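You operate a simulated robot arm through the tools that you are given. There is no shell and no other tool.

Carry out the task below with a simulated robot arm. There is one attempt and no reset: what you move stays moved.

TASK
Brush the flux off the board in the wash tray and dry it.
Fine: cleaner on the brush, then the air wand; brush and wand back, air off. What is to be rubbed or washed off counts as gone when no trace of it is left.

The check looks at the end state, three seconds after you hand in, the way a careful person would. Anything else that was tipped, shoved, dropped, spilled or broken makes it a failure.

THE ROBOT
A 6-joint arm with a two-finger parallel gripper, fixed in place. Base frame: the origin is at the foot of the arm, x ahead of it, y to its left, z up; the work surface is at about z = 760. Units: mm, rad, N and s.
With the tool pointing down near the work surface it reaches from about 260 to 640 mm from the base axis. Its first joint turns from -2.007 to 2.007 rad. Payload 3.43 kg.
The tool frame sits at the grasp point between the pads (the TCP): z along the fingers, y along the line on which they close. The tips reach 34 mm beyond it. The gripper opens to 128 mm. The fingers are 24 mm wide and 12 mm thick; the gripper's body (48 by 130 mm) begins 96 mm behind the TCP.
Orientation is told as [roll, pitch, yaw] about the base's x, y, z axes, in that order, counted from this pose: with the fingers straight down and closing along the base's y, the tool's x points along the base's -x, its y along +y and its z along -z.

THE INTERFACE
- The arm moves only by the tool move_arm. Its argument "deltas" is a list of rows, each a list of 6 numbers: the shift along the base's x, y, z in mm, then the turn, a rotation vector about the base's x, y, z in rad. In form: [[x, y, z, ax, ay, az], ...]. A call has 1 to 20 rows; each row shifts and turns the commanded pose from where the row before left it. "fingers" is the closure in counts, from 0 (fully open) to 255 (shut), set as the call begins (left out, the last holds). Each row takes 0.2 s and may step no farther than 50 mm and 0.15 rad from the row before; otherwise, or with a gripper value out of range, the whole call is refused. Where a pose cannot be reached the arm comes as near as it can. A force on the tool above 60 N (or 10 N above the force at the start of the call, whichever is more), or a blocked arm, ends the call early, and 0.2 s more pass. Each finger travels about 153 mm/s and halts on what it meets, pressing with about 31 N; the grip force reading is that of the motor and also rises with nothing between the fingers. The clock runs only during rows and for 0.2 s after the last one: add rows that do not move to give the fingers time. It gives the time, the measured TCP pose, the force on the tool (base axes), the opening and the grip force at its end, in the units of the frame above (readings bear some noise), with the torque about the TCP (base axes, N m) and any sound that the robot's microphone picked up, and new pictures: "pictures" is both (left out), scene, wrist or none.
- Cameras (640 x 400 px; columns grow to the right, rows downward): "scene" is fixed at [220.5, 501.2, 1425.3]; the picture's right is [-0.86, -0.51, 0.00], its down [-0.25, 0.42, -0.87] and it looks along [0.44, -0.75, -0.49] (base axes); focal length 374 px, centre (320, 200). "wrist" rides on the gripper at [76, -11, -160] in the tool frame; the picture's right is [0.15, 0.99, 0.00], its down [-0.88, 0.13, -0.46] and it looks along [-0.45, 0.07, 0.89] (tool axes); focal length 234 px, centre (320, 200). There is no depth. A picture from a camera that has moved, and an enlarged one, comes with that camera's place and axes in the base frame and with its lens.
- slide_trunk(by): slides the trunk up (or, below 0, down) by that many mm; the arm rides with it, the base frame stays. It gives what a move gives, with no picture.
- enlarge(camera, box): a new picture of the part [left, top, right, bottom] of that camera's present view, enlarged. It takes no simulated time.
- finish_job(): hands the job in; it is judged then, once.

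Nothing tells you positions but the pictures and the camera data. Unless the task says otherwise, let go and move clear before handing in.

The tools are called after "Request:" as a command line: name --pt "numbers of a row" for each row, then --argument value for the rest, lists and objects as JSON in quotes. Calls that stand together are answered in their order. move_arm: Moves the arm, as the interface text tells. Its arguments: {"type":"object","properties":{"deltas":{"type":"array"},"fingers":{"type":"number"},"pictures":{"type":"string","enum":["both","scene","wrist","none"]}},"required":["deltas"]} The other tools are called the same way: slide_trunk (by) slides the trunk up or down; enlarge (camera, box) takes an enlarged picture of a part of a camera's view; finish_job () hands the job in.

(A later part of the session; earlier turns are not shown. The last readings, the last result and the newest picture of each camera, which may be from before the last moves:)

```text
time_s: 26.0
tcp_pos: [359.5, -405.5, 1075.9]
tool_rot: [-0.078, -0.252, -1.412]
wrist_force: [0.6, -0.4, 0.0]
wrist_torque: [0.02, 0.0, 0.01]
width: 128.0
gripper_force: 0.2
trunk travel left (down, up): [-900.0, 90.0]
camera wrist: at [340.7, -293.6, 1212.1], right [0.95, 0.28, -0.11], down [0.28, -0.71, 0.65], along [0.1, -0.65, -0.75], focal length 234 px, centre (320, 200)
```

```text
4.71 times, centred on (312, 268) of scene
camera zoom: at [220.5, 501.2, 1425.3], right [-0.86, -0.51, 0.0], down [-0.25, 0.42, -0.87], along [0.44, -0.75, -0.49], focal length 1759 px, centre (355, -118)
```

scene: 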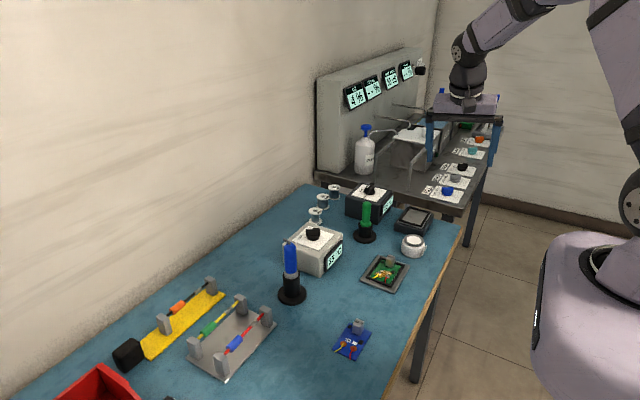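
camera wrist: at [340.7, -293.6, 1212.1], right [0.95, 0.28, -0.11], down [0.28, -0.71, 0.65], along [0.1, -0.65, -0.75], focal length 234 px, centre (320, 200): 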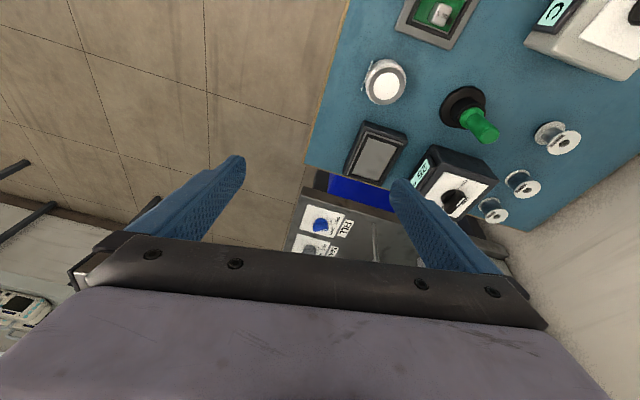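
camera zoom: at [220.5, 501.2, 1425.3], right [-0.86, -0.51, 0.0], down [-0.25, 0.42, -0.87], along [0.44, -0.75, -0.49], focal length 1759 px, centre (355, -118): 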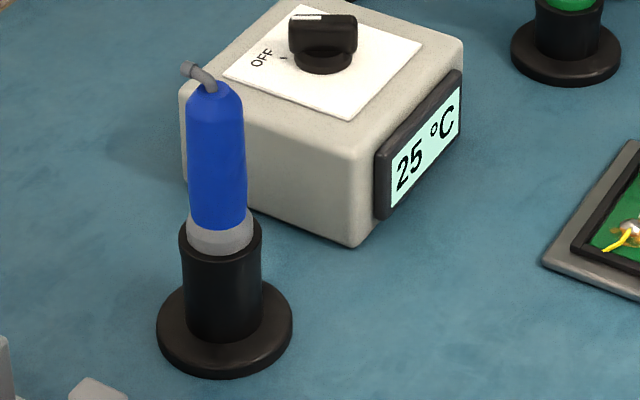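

The pot's label reads CLEANER, so this is the right bench. Next I need to tell which handle is the brush and which is the air wand, so I'll go back for a closer look at the left-hand plates and the white handle.

Request:
move_arm --pt "5 45 0 0.1 0 0.1" --pt "5 45 0 0.1 0 0.1" --pt "5 45 0 0.1 0 0.1" --pt "5 45 0 0 0 0.1" --pt "5 45 0 0 0 0.1" --pt "5 45 0 0 0 0.1" --pt "0 45 0 0 0 0.1" --pt "0 45 0 0 0 0.1" --pt "0 45 0 0 0 0.1" --pt "0 45 0 0 0 0.1" --pt "0 45 0 0 0 0.1" --pt "0 45 0 0 0 0.1" --pt "0 45 0 0 0 0.1" --pt "0 45 -10 0 0 0.1" --pt "-10 45 -10 0 0 0" --pt "-20 40 -20 0 0 0" --pt "-20 35 -20 0 0 0" --pt "-20 35 -20 0 0 0"

```text
time_s: 29.8
tcp_pos: [319.0, 380.7, 994.0]
tool_rot: [0.013, 0.037, -0.021]
wrist_force: [1.2, 0.6, -0.1]
wrist_torque: [-0.02, -0.01, -0.02]
width: 128.2
gripper_force: 0.1
trunk travel left (down, up): [-900.0, 90.0]
camera wrist: at [246.2, 369.8, 1156.6], right [-0.13, 0.99, 0.02], down [0.9, 0.11, 0.43], along [0.42, 0.07, -0.9], focal length 234 px, centre (320, 200)
```

scene: 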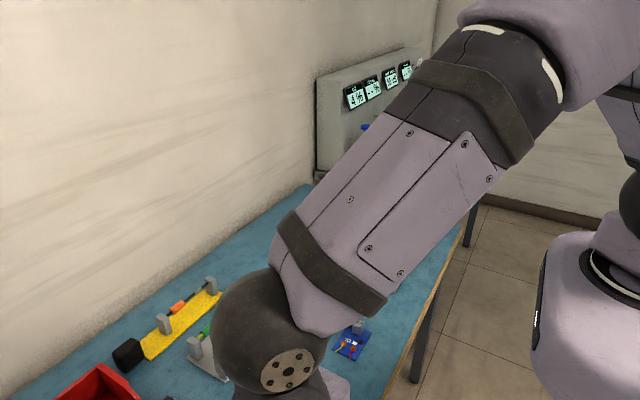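
wrist: 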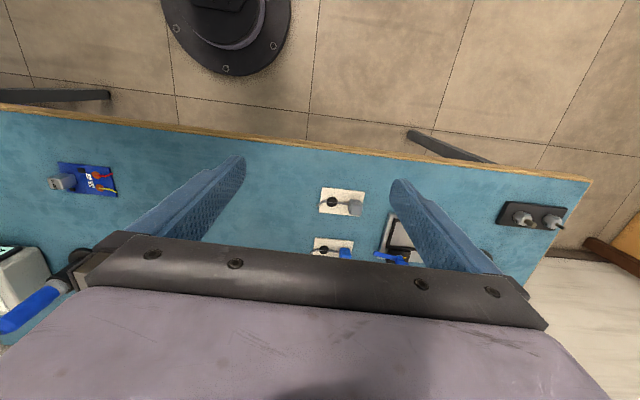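

Request:
enlarge --camera "wrist" --box '[300, 175, 430, 265]'

Request:
enlarge --camera "wrist" --box '[480, 180, 600, 250]'

```text
4.44 times, centred on (365, 220) of wrist
camera zoom: at [246.2, 369.8, 1156.6], right [-0.13, 0.99, 0.02], down [0.9, 0.11, 0.43], along [0.42, 0.07, -0.9], focal length 1041 px, centre (120, 111)
```

zoom: 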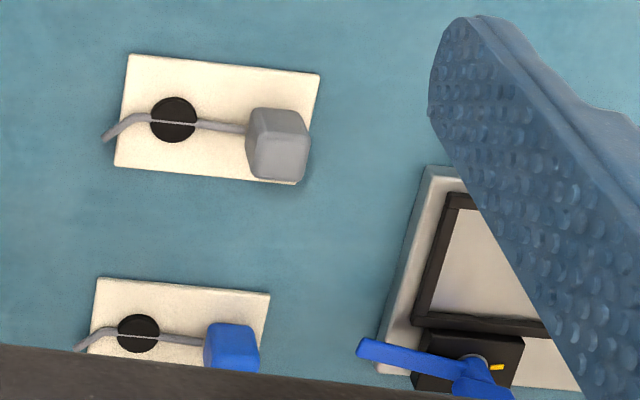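

```text
5.33 times, centred on (540, 215) of wrist
camera zoom: at [246.2, 369.8, 1156.6], right [-0.13, 0.99, 0.02], down [0.9, 0.11, 0.43], along [0.42, 0.07, -0.9], focal length 1249 px, centre (-853, 120)
```

zoom: 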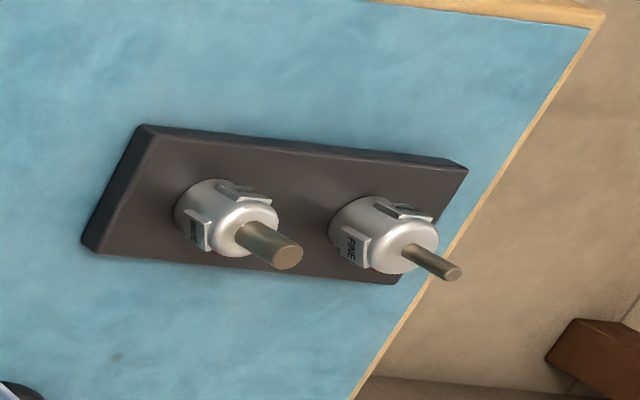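

One plate carries two tips, one marked FINE. I'll turn and tilt the camera towards the white-handled tool and the black stand next to it.

Request:
move_arm --pt "0 10 0 0 -0.1 0.12" --pt "0 10 0 0 -0.1 0.12" --pt "0 10 0 0 -0.1 0.12" --pt "0 10 0 0 -0.1 0.12" --pt "0 10 0 0 0 0.12" --pt "0 10 0 0 0 0.12" --pictures "wrist"

```text
refused: row 1 steps farther than a row can; nothing moved
```

Request:
move_arm --pt "0 10 0 0 -0.1 0.1" --pt "0 10 0 0 -0.1 0.1" --pt "0 10 0 0 -0.1 0.1" --pt "0 10 0 0 -0.1 0.1" --pt "0 10 0 0 0 0.12" --pt "0 10 0 0 0 0.12" --pictures "wrist"

```text
time_s: 31.2
tcp_pos: [318.4, 438.0, 995.1]
tool_rot: [-0.063, -0.358, 0.641]
wrist_force: [0.1, -0.5, 0.7]
wrist_torque: [0.01, 0.0, 0.0]
width: 128.1
gripper_force: 0.0
trunk travel left (down, up): [-900.0, 90.0]
camera wrist: at [216.3, 361.3, 1119.3], right [-0.68, 0.72, -0.11], down [0.44, 0.53, 0.73], along [0.58, 0.45, -0.68], focal length 234 px, centre (320, 200)
```

wrist: 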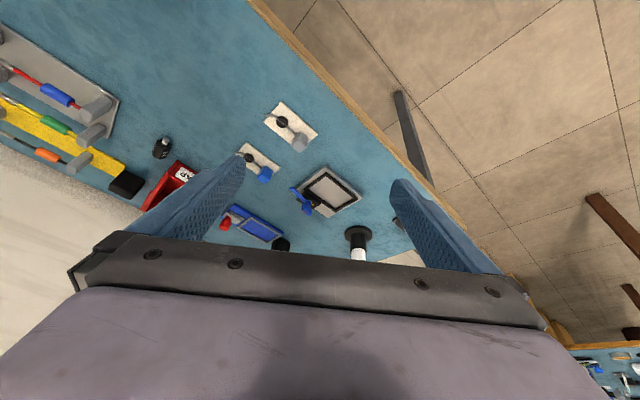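

That view doesn't help, and those tools are well outside the reach anyway. I'll go back over the reachable handles and read the dial plates of the two boxes at close range.

Request:
move_arm --pt "6 -43 2 0 0 -0.05" --pt "6 -43 2 0 0 -0.05" --pt "6 -43 2 0 0 -0.05" --pt "6 -43 2 0 0 -0.05" --pt "6 -43 2 0 0 -0.05" --pt "6 -43 2 0 0 -0.05" --pt "6 -43 2 0 0 -0.05" --pt "6 -43 2 0 0 -0.05" --pt "6 -43 2 0 0 -0.05" --pt "6 -43 2 0 0 -0.05" --pt "6 -43 2 0 0 -0.05" --pt "6 -43 2 0 0 -0.05" --pt "6 -43 2 0 0 -0.05"

```text
time_s: 34.0
tcp_pos: [404.0, -118.9, 1025.0]
tool_rot: [-0.06, -0.358, -0.016]
wrist_force: [-0.3, -0.6, -0.3]
wrist_torque: [0.01, 0.01, 0.01]
width: 127.9
gripper_force: 0.1
out of reach, approached as far as the arm can: row 9
trunk travel left (down, up): [-900.0, 90.0]
camera wrist: at [276.4, -120.6, 1148.4], right [-0.1, 0.99, -0.11], down [0.67, 0.15, 0.73], along [0.73, 0.0, -0.68], focal length 234 px, centre (320, 200)
```

scene: 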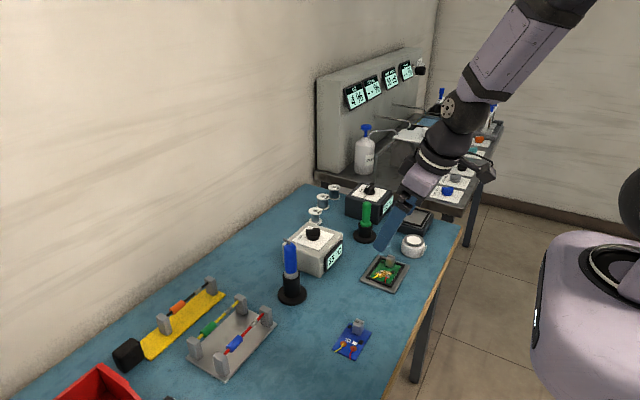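
wrist: 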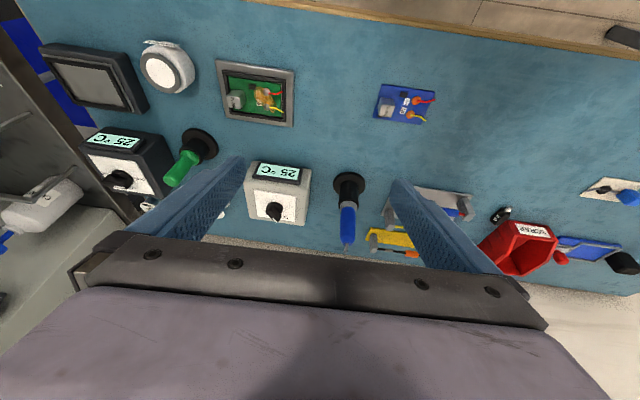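

Request:
enlarge --camera "wrist" --box '[235, 150, 325, 230]'

Request:
enlarge --camera "wrist" --box '[80, 115, 230, 215]'

Request:
enlarge --camera "wrist" --box '[320, 165, 380, 255]'

Request:
enlarge --camera "wrist" --box '[30, 30, 220, 110]'

```text
5.00 times, centred on (280, 190) of wrist
camera zoom: at [276.4, -120.6, 1148.4], right [-0.1, 0.99, -0.11], down [0.67, 0.15, 0.73], along [0.73, 0.0, -0.68], focal length 1171 px, centre (520, 250)
```

zoom: 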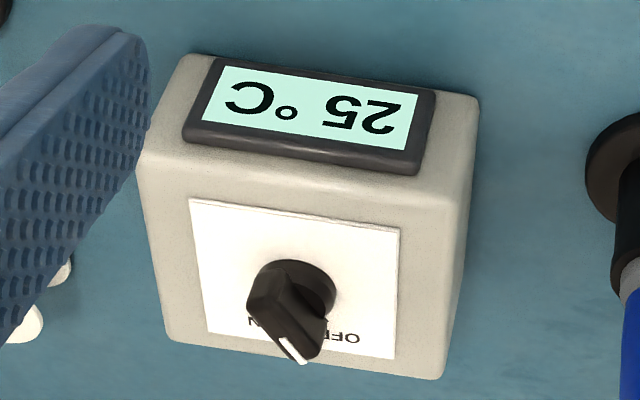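

```text
4.00 times, centred on (155, 165) of wrist
camera zoom: at [276.4, -120.6, 1148.4], right [-0.1, 0.99, -0.11], down [0.67, 0.15, 0.73], along [0.73, 0.0, -0.68], focal length 937 px, centre (980, 340)
```

zoom: 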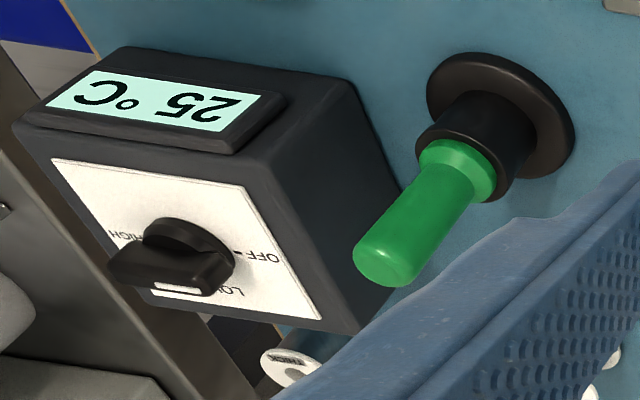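

```text
4.44 times, centred on (350, 210) of wrist
camera zoom: at [276.4, -120.6, 1148.4], right [-0.1, 0.99, -0.11], down [0.67, 0.15, 0.73], along [0.73, 0.0, -0.68], focal length 1041 px, centre (187, 156)
```

zoom: 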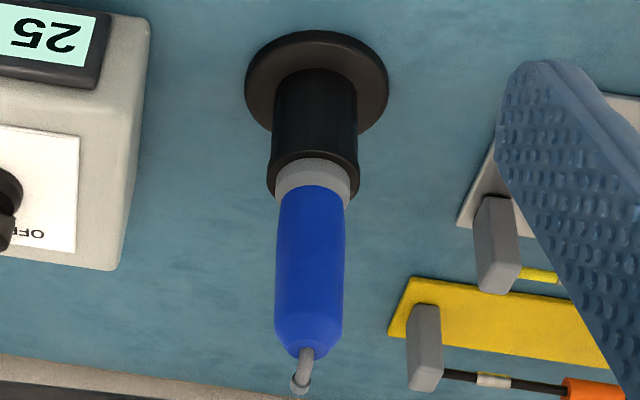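

```text
3.37 times, centred on (125, 70) of wrist
camera zoom: at [276.4, -120.6, 1148.4], right [-0.1, 0.99, -0.11], down [0.67, 0.15, 0.73], along [0.73, 0.0, -0.68], focal length 789 px, centre (977, 638)
```

zoom: 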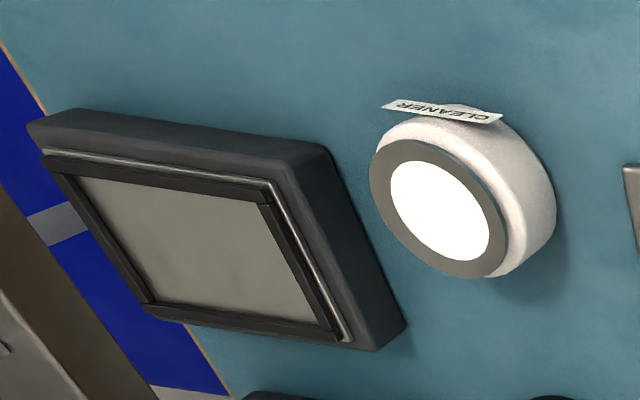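

The white box reads OFF/ON and the black box OFF/LOW/HIGH; both show 25 °C. To identify the white handle and the black stand at the left end I'll take the camera closer to them.

Request:
move_arm --pt "-6 43 -2 0 0 0.05" --pt "-6 43 -2 0 0 0.05" --pt "-6 43 -2 0 0 0.05" --pt "-6 43 -2 0 0 0.05" --pt "-6 43 -2 0 0 0.05" --pt "-6 43 -2 0 0 0.05" --pt "-6 43 -2 0 0 0.05" --pt "-6 43 -2 0 0 0.05" --pt "-6 43 -2 0 0 0.05" --pt "-6 43 -2 0 0 0.05" --pt "-6 43 -2 0 0 0.05" --pt "-6 43 -2 0 0 0.05" --pt "-6 43 -2 0 0 0.05" --pt "-6 43 -2 0 0 0" --pt "-10 30 0 0 -0.1 0" --pt "-10 30 0 0 -0.1 0" --pictures "wrist"

```text
time_s: 37.4
tcp_pos: [300.2, 544.6, 993.3]
tool_rot: [-0.199, -0.515, 0.694]
wrist_force: [0.4, 0.7, 0.1]
wrist_torque: [-0.05, -0.02, -0.01]
width: 128.3
gripper_force: 0.1
trunk travel left (down, up): [-900.0, 90.0]
camera wrist: at [173.9, 467.9, 1095.3], right [-0.64, 0.72, -0.24], down [0.29, 0.53, 0.8], along [0.71, 0.45, -0.55], focal length 234 px, centre (320, 200)
```

wrist: 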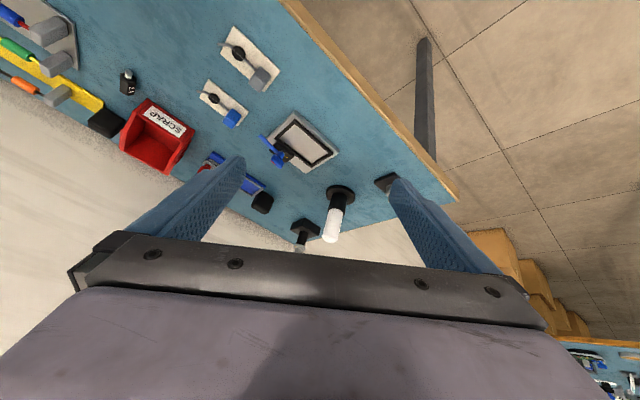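

Request:
enlarge --camera "wrist" --box '[240, 110, 400, 260]'

Request:
enlarge --camera "wrist" --box '[80, 20, 290, 180]'

Request:
enlarge --camera "wrist" --box '[255, 105, 345, 175]'

Request:
enlarge --camera "scene" --box '[280, 160, 480, 300]'

```text
2.67 times, centred on (320, 185) of wrist
camera zoom: at [173.9, 467.9, 1095.3], right [-0.64, 0.72, -0.24], down [0.29, 0.53, 0.8], along [0.71, 0.45, -0.55], focal length 624 px, centre (320, 240)
```

zoom: 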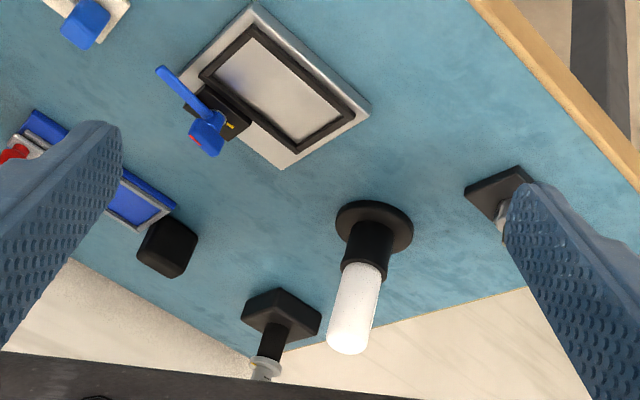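

```text
2.50 times, centred on (185, 100) of wrist
camera zoom: at [173.9, 467.9, 1095.3], right [-0.64, 0.72, -0.24], down [0.29, 0.53, 0.8], along [0.71, 0.45, -0.55], focal length 585 px, centre (658, 450)
```

zoom: 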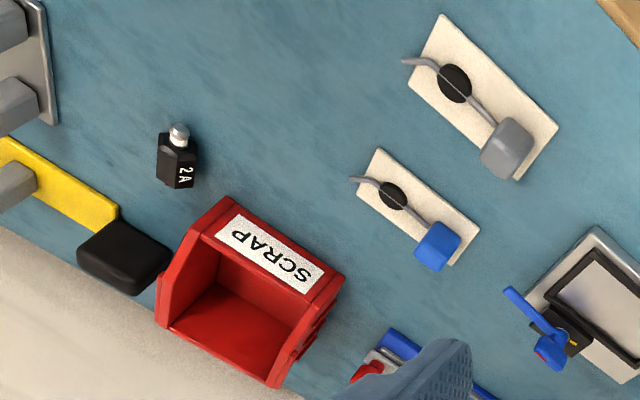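

```text
5.71 times, centred on (300, 140) of wrist
camera zoom: at [173.9, 467.9, 1095.3], right [-0.64, 0.72, -0.24], down [0.29, 0.53, 0.8], along [0.71, 0.45, -0.55], focal length 1338 px, centre (434, 543)
```

zoom: 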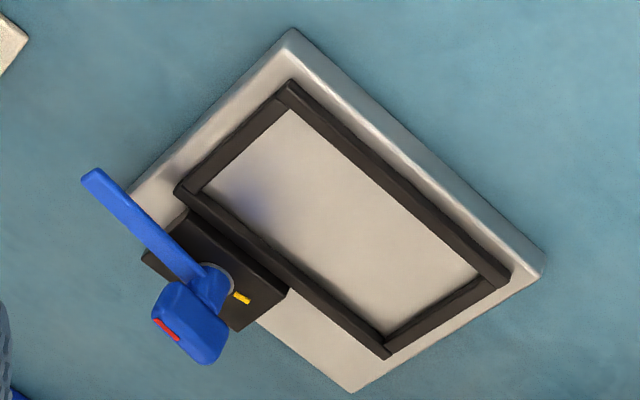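

```text
2.86 times, centred on (380, 230) of scene
camera zoom: at [220.5, 501.2, 1425.3], right [-0.86, -0.51, 0.0], down [-0.25, 0.42, -0.87], along [0.44, -0.75, -0.49], focal length 1068 px, centre (149, 114)
```

zoom: 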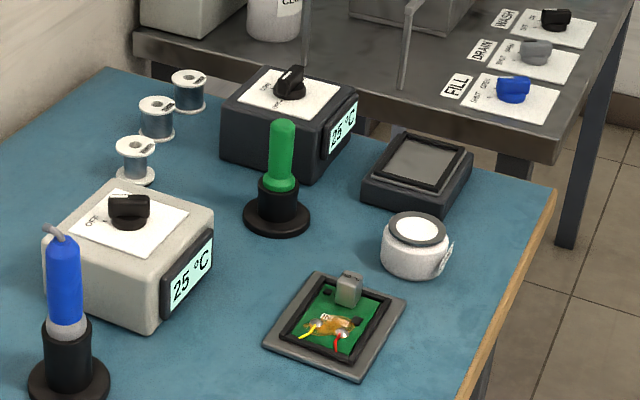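

Three identical stands hold a blue, a green and a white handle, and nothing on them says which is which. I'll bring the camera close to the green handle and the black box to judge their shape and the dial position.

Request:
move_arm --pt "15 -42 2 0 0 -0.06" --pt "15 -42 2 0 0 -0.06" --pt "15 -42 2 0 0 -0.06" --pt "15 -42 2 0 0 -0.06" --pt "15 -42 2 0 0 -0.06" --pt "15 -42 2 0 0 -0.06" --pt "15 -42 2 0 0 -0.06" --pt "15 -42 2 0 0 -0.06" --pt "15 -42 2 0 0 -0.06" --pt "15 -42 2 0 0 -0.06" --pt "0 -42 2 0 0 -0.06" --pt "0 -42 2 0 0 -0.06" --pt "0 -42 2 0 0 -0.06" --pt "0 -42 2 0 0 -0.06" --pt "0 -42 2 0 0 -0.06" --pt "0 -42 2 0 0 -0.06" --pt "0 -42 2 0 0 -0.06" --pt "0 -42 2 0 0 -0.06" --pt "0 -42 2 0 0 -0.06" --pt "0 -42 2 0 0 -0.06"

```text
time_s: 41.6
tcp_pos: [449.6, -296.9, 1032.4]
tool_rot: [-0.197, -0.514, -0.507]
wrist_force: [-0.4, 1.5, 0.1]
wrist_torque: [0.03, 0.01, 0.02]
width: 128.0
gripper_force: 0.0
trunk travel left (down, up): [-900.0, 90.0]
camera wrist: at [333.4, -209.7, 1133.8], right [0.44, 0.86, -0.24], down [0.6, -0.08, 0.8], along [0.67, -0.5, -0.55], focal length 234 px, centre (320, 200)
```

scene: 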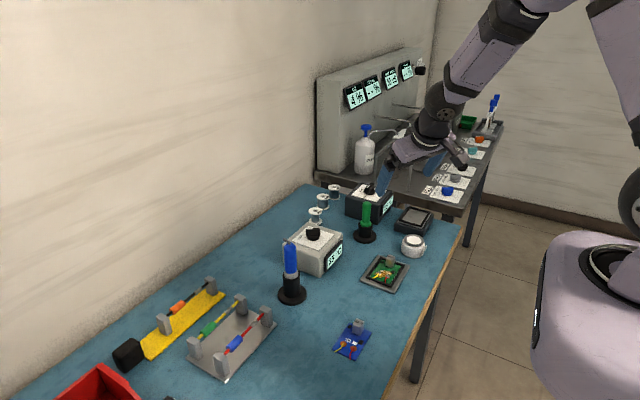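
wrist: 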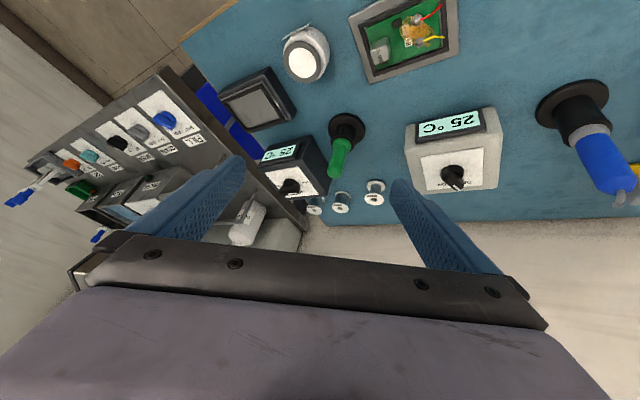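

Request:
enlarge --camera "wrist" --box '[255, 100, 395, 220]'

Request:
enlarge --camera "wrist" --box '[400, 70, 640, 220]'

Request:
enlarge --camera "wrist" --box '[0, 70, 240, 260]'

```text
3.33 times, centred on (325, 160) of wrist
camera zoom: at [333.4, -209.7, 1133.8], right [0.44, 0.86, -0.24], down [0.6, -0.08, 0.8], along [0.67, -0.5, -0.55], focal length 781 px, centre (303, 333)
```

zoom: 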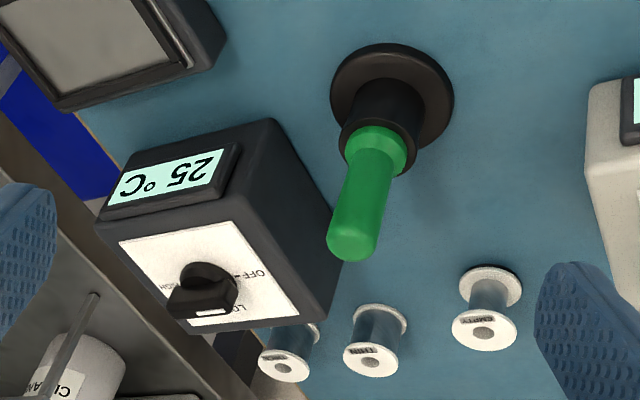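

```text
2.67 times, centred on (520, 145) of wrist
camera zoom: at [333.4, -209.7, 1133.8], right [0.44, 0.86, -0.24], down [0.6, -0.08, 0.8], along [0.67, -0.5, -0.55], focal length 624 px, centre (-213, 347)
```

zoom: 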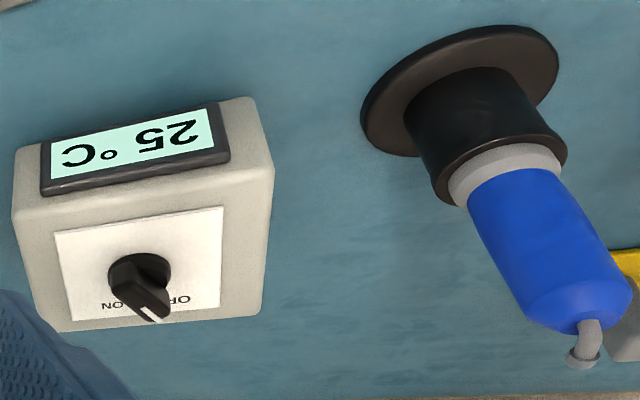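

```text
2.11 times, centred on (120, 165) of wrist
camera zoom: at [333.4, -209.7, 1133.8], right [0.44, 0.86, -0.24], down [0.6, -0.08, 0.8], along [0.67, -0.5, -0.55], focal length 493 px, centre (741, 274)
```

zoom: 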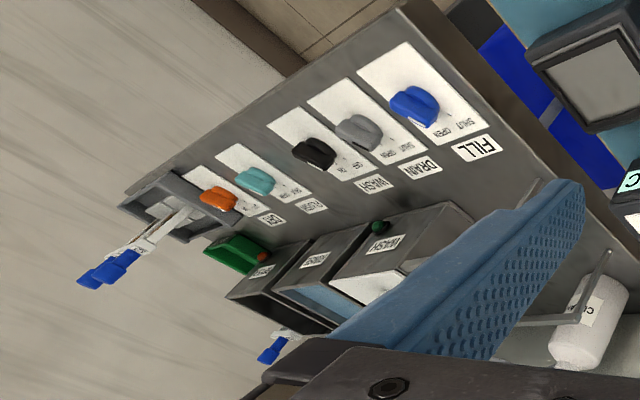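

The knobs appear to be at OFF. Something dark also hangs at the far end of the wash line's panel, so I'll zoom in on that and on the far trays.

Request:
enlarge --camera "scene" --box '[395, 45, 445, 85]'

Request:
enlarge --camera "scene" --box '[440, 85, 510, 145]'

Request:
enlarge --camera "wrist" --box '[0, 140, 130, 240]'

Request:
enlarge --camera "wrist" --box '[350, 0, 470, 90]'

```text
10.00 times, centred on (420, 65) of scene
camera zoom: at [220.5, 501.2, 1425.3], right [-0.86, -0.51, 0.0], down [-0.25, 0.42, -0.87], along [0.44, -0.75, -0.49], focal length 3738 px, centre (-680, 1550)
```

zoom: 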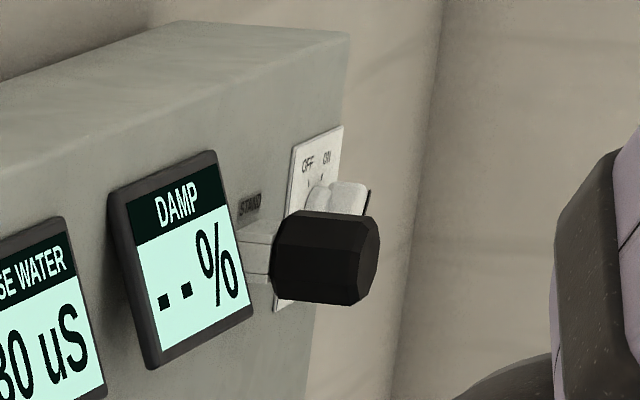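

```text
6.67 times, centred on (475, 115) of scene
camera zoom: at [220.5, 501.2, 1425.3], right [-0.86, -0.51, 0.0], down [-0.25, 0.42, -0.87], along [0.44, -0.75, -0.49], focal length 2492 px, centre (-713, 767)
```

zoom: 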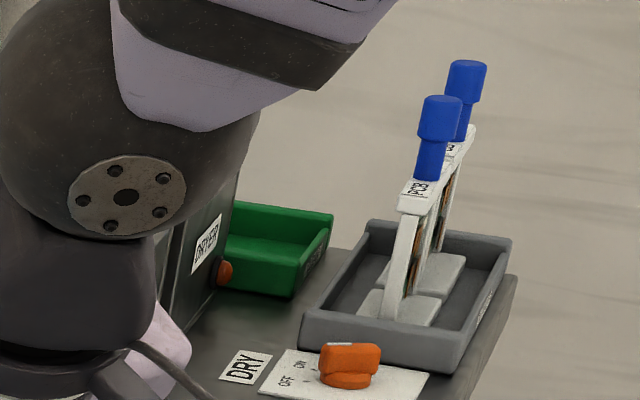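

```text
4.00 times, centred on (65, 190) of wrist
camera zoom: at [333.4, -209.7, 1133.8], right [0.44, 0.86, -0.24], down [0.6, -0.08, 0.8], along [0.67, -0.5, -0.55], focal length 937 px, centre (1340, 240)
```

zoom: 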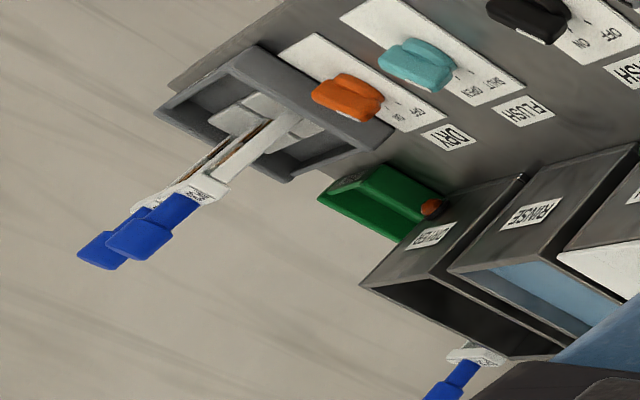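

```text
4.44 times, centred on (410, 45) of wrist
camera zoom: at [333.4, -209.7, 1133.8], right [0.44, 0.86, -0.24], down [0.6, -0.08, 0.8], along [0.67, -0.5, -0.55], focal length 1041 px, centre (-80, 889)
```

zoom: 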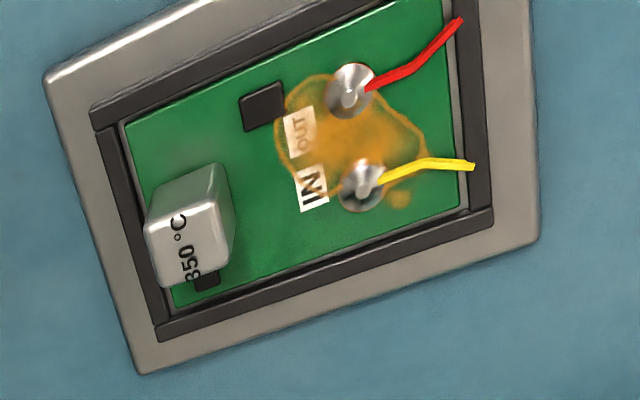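

The fluxed board sits in the grey tray beside the CLEANER pot, so that's the workpiece. The nearest tool without a hose stub is the green one. I'll move over it, lift it from its stand and look at its end.

Request:
move_arm --pt "20 -14 -8 0.075 -0.0417 0.0485" --pt "25 -16 -8 0.075 -0.0417 0.0485" --pt "25 -16 -8 0.064 0.1155 0" --pt "25 -16 -8 0.064 0.1155 0" --pt "20 -14 -8 0 0 -0.079" --pt "16.4 -13.1 -2 0 0 0" --fingers 100

```text
time_s: 43.0
tcp_pos: [580.9, -387.1, 989.3]
tool_rot: [-0.001, -0.247, -0.583]
wrist_force: [-0.8, 0.4, 0.2]
wrist_torque: [0.0, 0.0, 0.0]
width: 77.7
gripper_force: 0.0
trunk travel left (down, up): [-900.0, 90.0]
camera wrist: at [479.9, -333.4, 1127.2], right [0.43, 0.9, -0.04], down [0.69, -0.3, 0.66], along [0.58, -0.31, -0.75], focal length 234 px, centre (320, 200)
```

scene: 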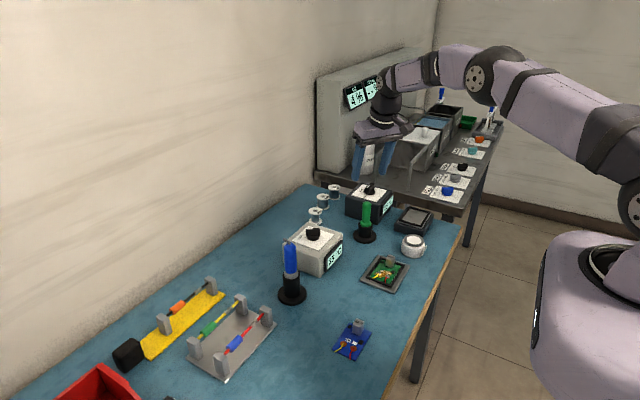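
wrist: 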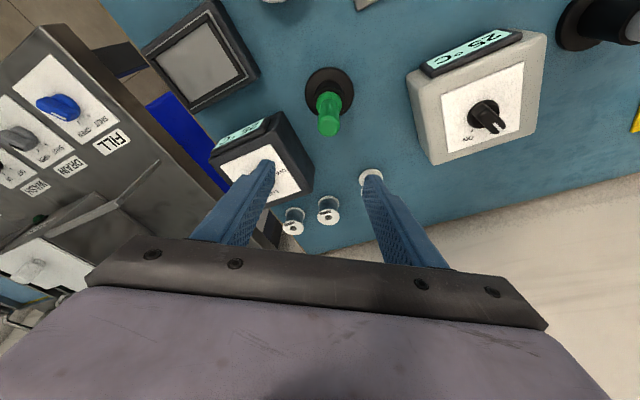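

The open fingers sit above the green handle, whose axis I put near (579, -382). I'll come partway down and check the alignment.

Request:
move_arm --pt "-2 5 -30 0 0 0" --pt "0 0 -30 0 0 0" --pt "0 0 -30 0 0 0"

Request:
enlarge --camera "scene" --box '[320, 140, 440, 250]'

Request:
enlarge --camera "wrist" --box '[230, 60, 430, 240]'

```text
time_s: 43.8
tcp_pos: [578.6, -379.9, 901.7]
tool_rot: [-0.002, -0.25, -0.584]
wrist_force: [0.4, 0.0, -0.2]
wrist_torque: [0.01, -0.01, 0.0]
width: 77.7
gripper_force: 0.1
trunk travel left (down, up): [-900.0, 90.0]
camera wrist: at [477.5, -327.8, 1038.3], right [0.43, 0.9, -0.04], down [0.69, -0.3, 0.66], along [0.58, -0.31, -0.75], focal length 234 px, centre (320, 200)
```

scene: 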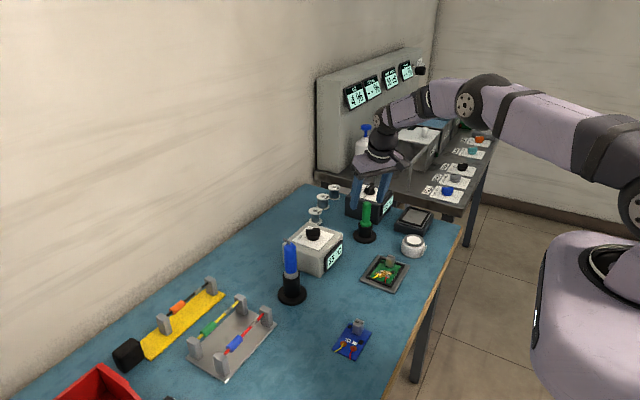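
wrist: 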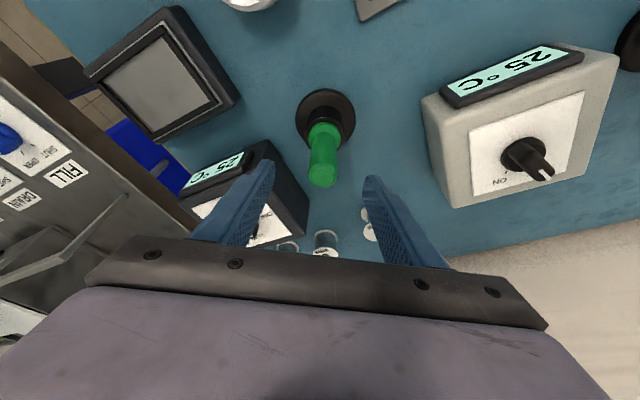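

```text
3.64 times, centred on (380, 195) of scene
camera zoom: at [220.5, 501.2, 1425.3], right [-0.86, -0.51, 0.0], down [-0.25, 0.42, -0.87], along [0.44, -0.75, -0.49], focal length 1359 px, centre (102, 218)
```

zoom: 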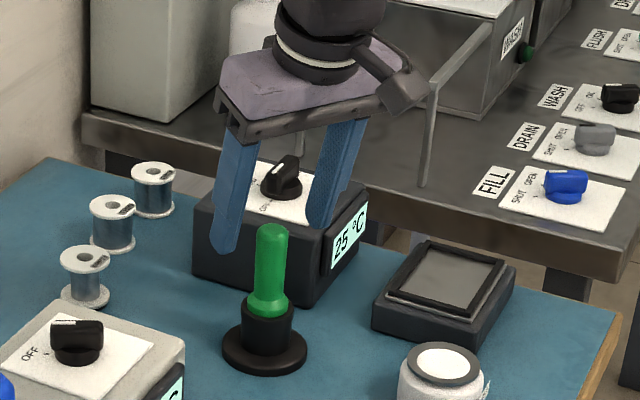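

```text
2.22 times, centred on (330, 150) of wrist
camera zoom: at [477.5, -327.8, 1038.3], right [0.43, 0.9, -0.04], down [0.69, -0.3, 0.66], along [0.58, -0.31, -0.75], focal length 520 px, centre (298, 311)
```

zoom: 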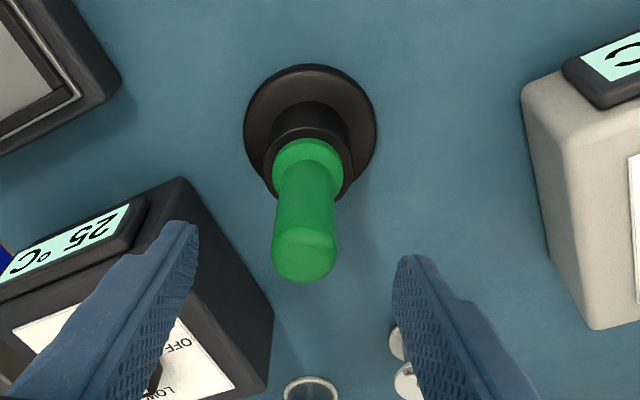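

The handle's top works out at (578, -380, 878) and is centred between the fingers. I'll go down to the middle of the handle and close.

Request:
move_arm --pt "0 0 -25 0 0 0" --pt "0 0 -22 0 0 0" --pt "0 0 0 0 0 0" --pictures "scene"

Request:
enlarge --camera "scene" --box '[320, 150, 430, 250]'

Request:
enlarge --camera "wrist" --box '[220, 60, 440, 240]'

```text
time_s: 44.6
tcp_pos: [578.0, -380.1, 855.5]
tool_rot: [-0.003, -0.25, -0.585]
wrist_force: [0.6, -0.1, 0.3]
wrist_torque: [0.0, -0.04, -0.01]
width: 77.8
gripper_force: 0.1
trunk travel left (down, up): [-900.0, 90.0]
```

scene: 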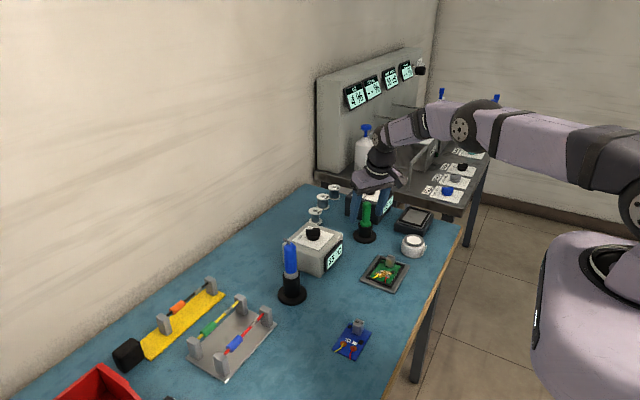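

```text
4.00 times, centred on (375, 200) of scene
camera zoom: at [220.5, 501.2, 1425.3], right [-0.86, -0.51, 0.0], down [-0.25, 0.42, -0.87], along [0.44, -0.75, -0.49], focal length 1495 px, centre (100, 200)
```

zoom: 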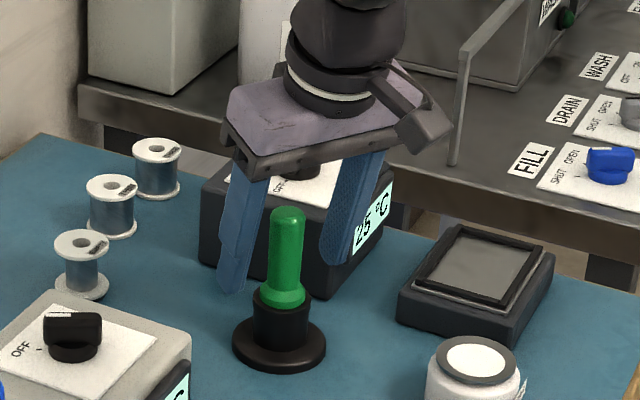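

```text
2.22 times, centred on (330, 150) of wrist
camera zoom: at [477.4, -327.6, 992.0], right [0.43, 0.9, -0.04], down [0.69, -0.3, 0.66], along [0.58, -0.31, -0.75], focal length 520 px, centre (298, 311)
```

zoom: 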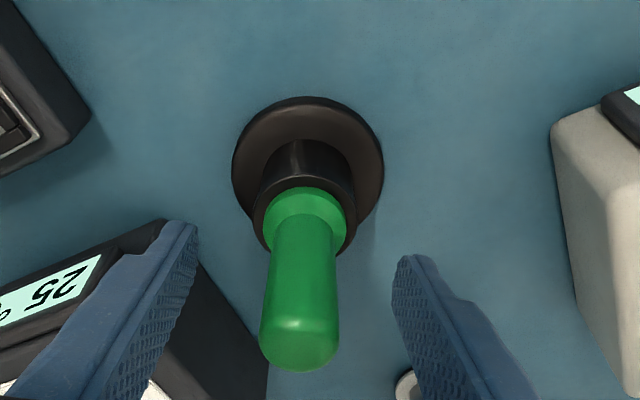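

The TCP projects onto the handle within a few millimetres, so I'll close on it.

Request:
move_arm --pt "0 0 0 0 0 0" --pt "0 0 0 0 0 0" --pt "0 0 0 0 0 0" --fingers 255

```text
time_s: 45.4
tcp_pos: [578.2, -380.7, 856.3]
tool_rot: [-0.002, -0.252, -0.585]
wrist_force: [-0.9, -0.3, 0.2]
wrist_torque: [0.01, -0.01, -0.01]
width: 32.3
gripper_force: 30.8
trunk travel left (down, up): [-900.0, 90.0]
camera wrist: at [477.4, -327.5, 992.2], right [0.43, 0.9, -0.04], down [0.69, -0.3, 0.66], along [0.58, -0.31, -0.75], focal length 234 px, centre (320, 200)
```

scene: 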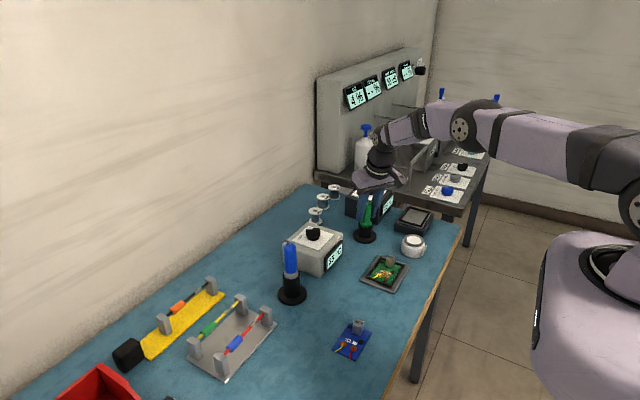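
wrist: 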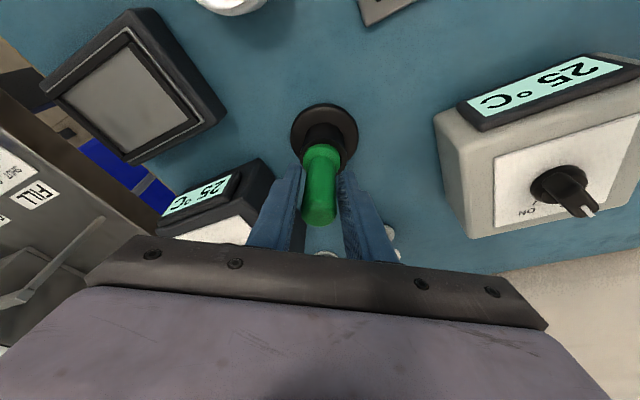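

I have the green handle, at a width of 32 mm. I'll lift it straight up out of the stand.

Request:
move_arm --pt "0 0 15 0 0 0" --pt "0 0 20 0 0 0" --pt "0 0 25 0 0 0" --pt "0 0 30 0 0 0" --pt "0 0 30 0 0 0"

Request:
enlarge --camera "scene" --box '[320, 130, 430, 250]'

Request:
enlarge --camera "wrist" --box '[240, 60, 420, 240]'

```text
time_s: 46.6
tcp_pos: [578.5, -381.7, 974.4]
tool_rot: [-0.001, -0.249, -0.585]
wrist_force: [-0.5, -0.7, -0.1]
wrist_torque: [-0.02, 0.02, 0.02]
width: 32.7
gripper_force: 30.8
trunk travel left (down, up): [-900.0, 90.0]
camera wrist: at [477.5, -327.6, 1111.6], right [0.43, 0.9, -0.04], down [0.69, -0.3, 0.66], along [0.58, -0.31, -0.75], focal length 234 px, centre (320, 200)
```

scene: 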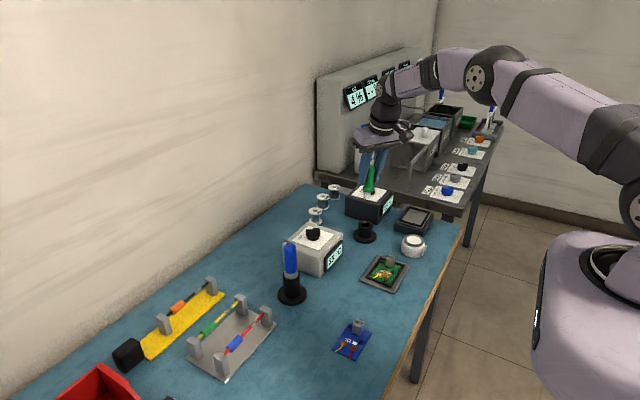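
wrist: 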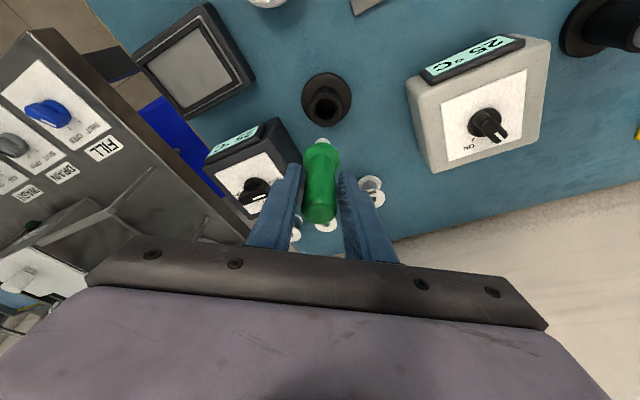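

```text
3.33 times, centred on (375, 190) of scene
camera zoom: at [220.5, 501.2, 1425.3], right [-0.86, -0.51, 0.0], down [-0.25, 0.42, -0.87], along [0.44, -0.75, -0.49], focal length 1246 px, centre (137, 233)
```

zoom: 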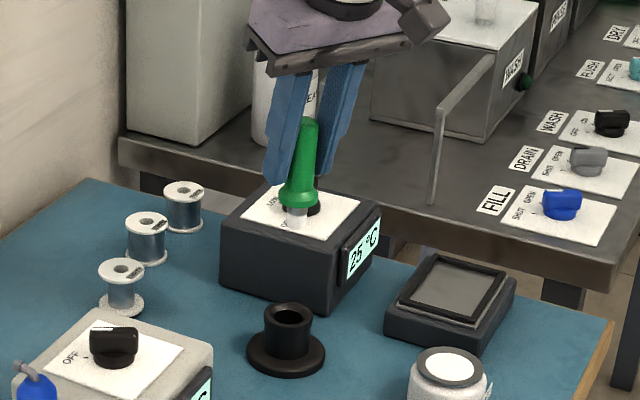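

```text
2.22 times, centred on (330, 150) of wrist
camera zoom: at [477.5, -327.6, 1111.6], right [0.43, 0.9, -0.04], down [0.69, -0.3, 0.66], along [0.58, -0.31, -0.75], focal length 520 px, centre (298, 311)
```

zoom: 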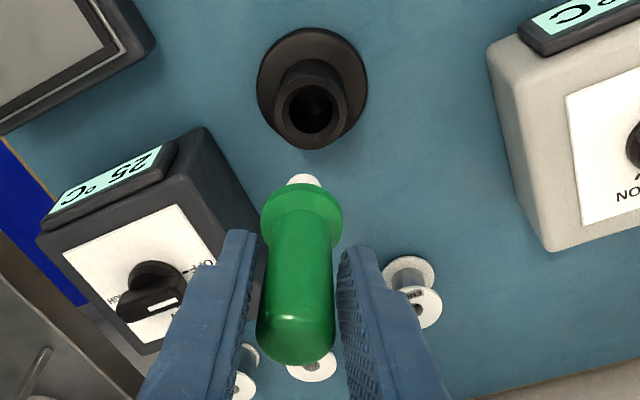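

It came out. A short white end shows below the collar, so I'll zoom in on that.

Request:
enlarge --camera "scene" --box '[350, 155, 390, 205]'

Request:
enlarge --camera "wrist" --box '[300, 120, 350, 160]'

```text
8.00 times, centred on (370, 180) of scene
camera zoom: at [220.5, 501.2, 1425.3], right [-0.86, -0.51, 0.0], down [-0.25, 0.42, -0.87], along [0.44, -0.75, -0.49], focal length 2990 px, centre (-80, 360)
```

zoom: 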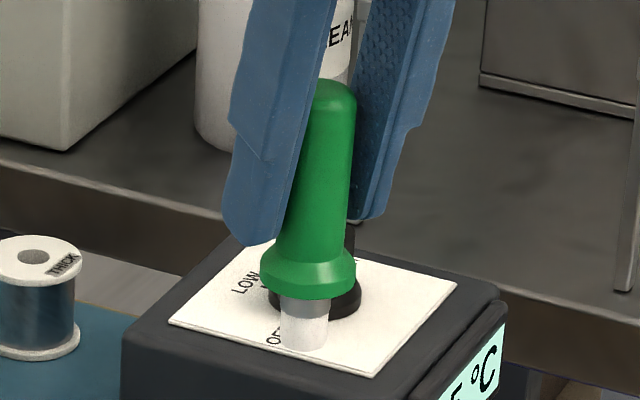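

```text
10.00 times, centred on (325, 140) of wrist
camera zoom: at [477.5, -327.6, 1111.6], right [0.43, 0.9, -0.04], down [0.69, -0.3, 0.66], along [0.58, -0.31, -0.75], focal length 2342 px, centre (270, 800)
```

zoom: 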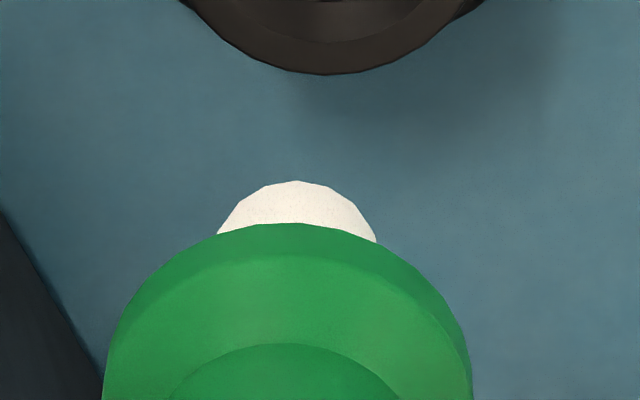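

The green tool is a brush: grey ferrule and white bristles. Next is the CLEANER pot, whose pad I put near (428, -378) with its top at about z = 805. I'll carry the brush over it, turning the hand so the fingers lie along x.

Request:
move_arm --pt "-21 1 0 0 0 -0.14" --pt "-21 1 0 0 0 -0.14" --pt "-21 0 0 0 0 -0.14" --pt "-21 0 0 0 0 -0.14" --pt "-21 1 0 0 0 -0.14" --pt "-21 0 0 0 0 -0.14" --pt "-24 0.3 -10 0 0 -0.145"

Request:
enlarge --camera "scene" --box '[360, 150, 460, 270]'

Request:
enlarge --camera "wrist" --box '[240, 60, 420, 240]'

```text
time_s: 48.2
tcp_pos: [427.8, -378.2, 963.6]
tool_rot: [0.001, -0.253, -1.571]
wrist_force: [-0.2, 0.0, -1.0]
wrist_torque: [-0.02, -0.02, -0.03]
width: 32.3
gripper_force: 31.1
trunk travel left (down, up): [-900.0, 90.0]
camera wrist: at [415.3, -265.2, 1100.5], right [0.99, 0.14, -0.04], down [0.13, -0.74, 0.66], along [0.07, -0.66, -0.75], focal length 234 px, centre (320, 200)
```

scene: 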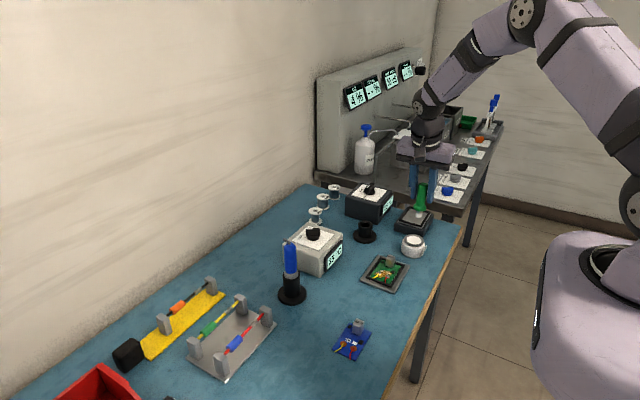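
wrist: 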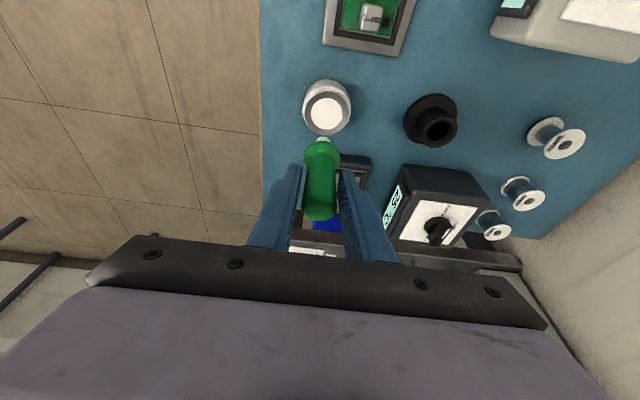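

```text
3.33 times, centred on (410, 210) of scene
camera zoom: at [220.5, 501.2, 1425.3], right [-0.86, -0.51, 0.0], down [-0.25, 0.42, -0.87], along [0.44, -0.75, -0.49], focal length 1246 px, centre (20, 167)
```

zoom: 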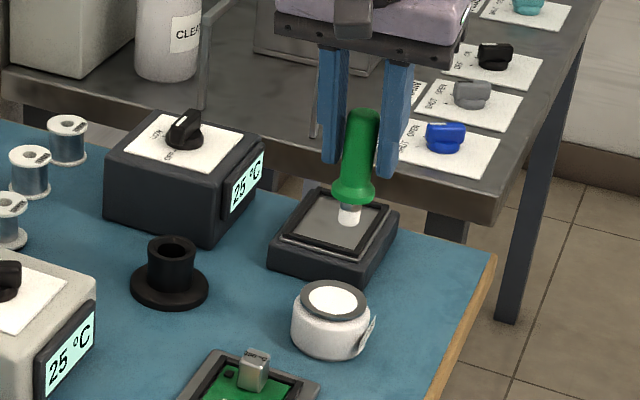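

```text
2.22 times, centred on (330, 150) of wrist
camera zoom: at [415.3, -265.2, 1100.5], right [0.99, 0.14, -0.04], down [0.13, -0.74, 0.66], along [0.07, -0.66, -0.75], focal length 520 px, centre (298, 311)
```

zoom: 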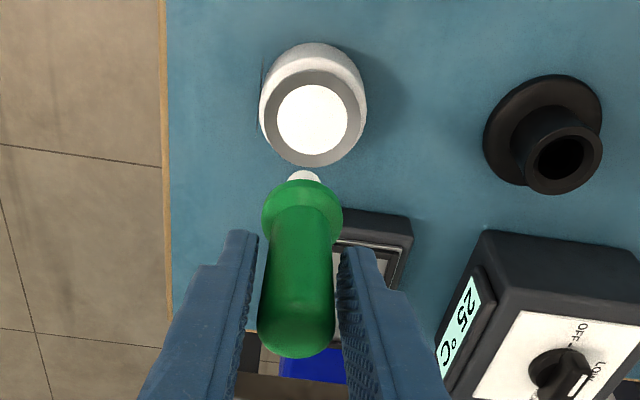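

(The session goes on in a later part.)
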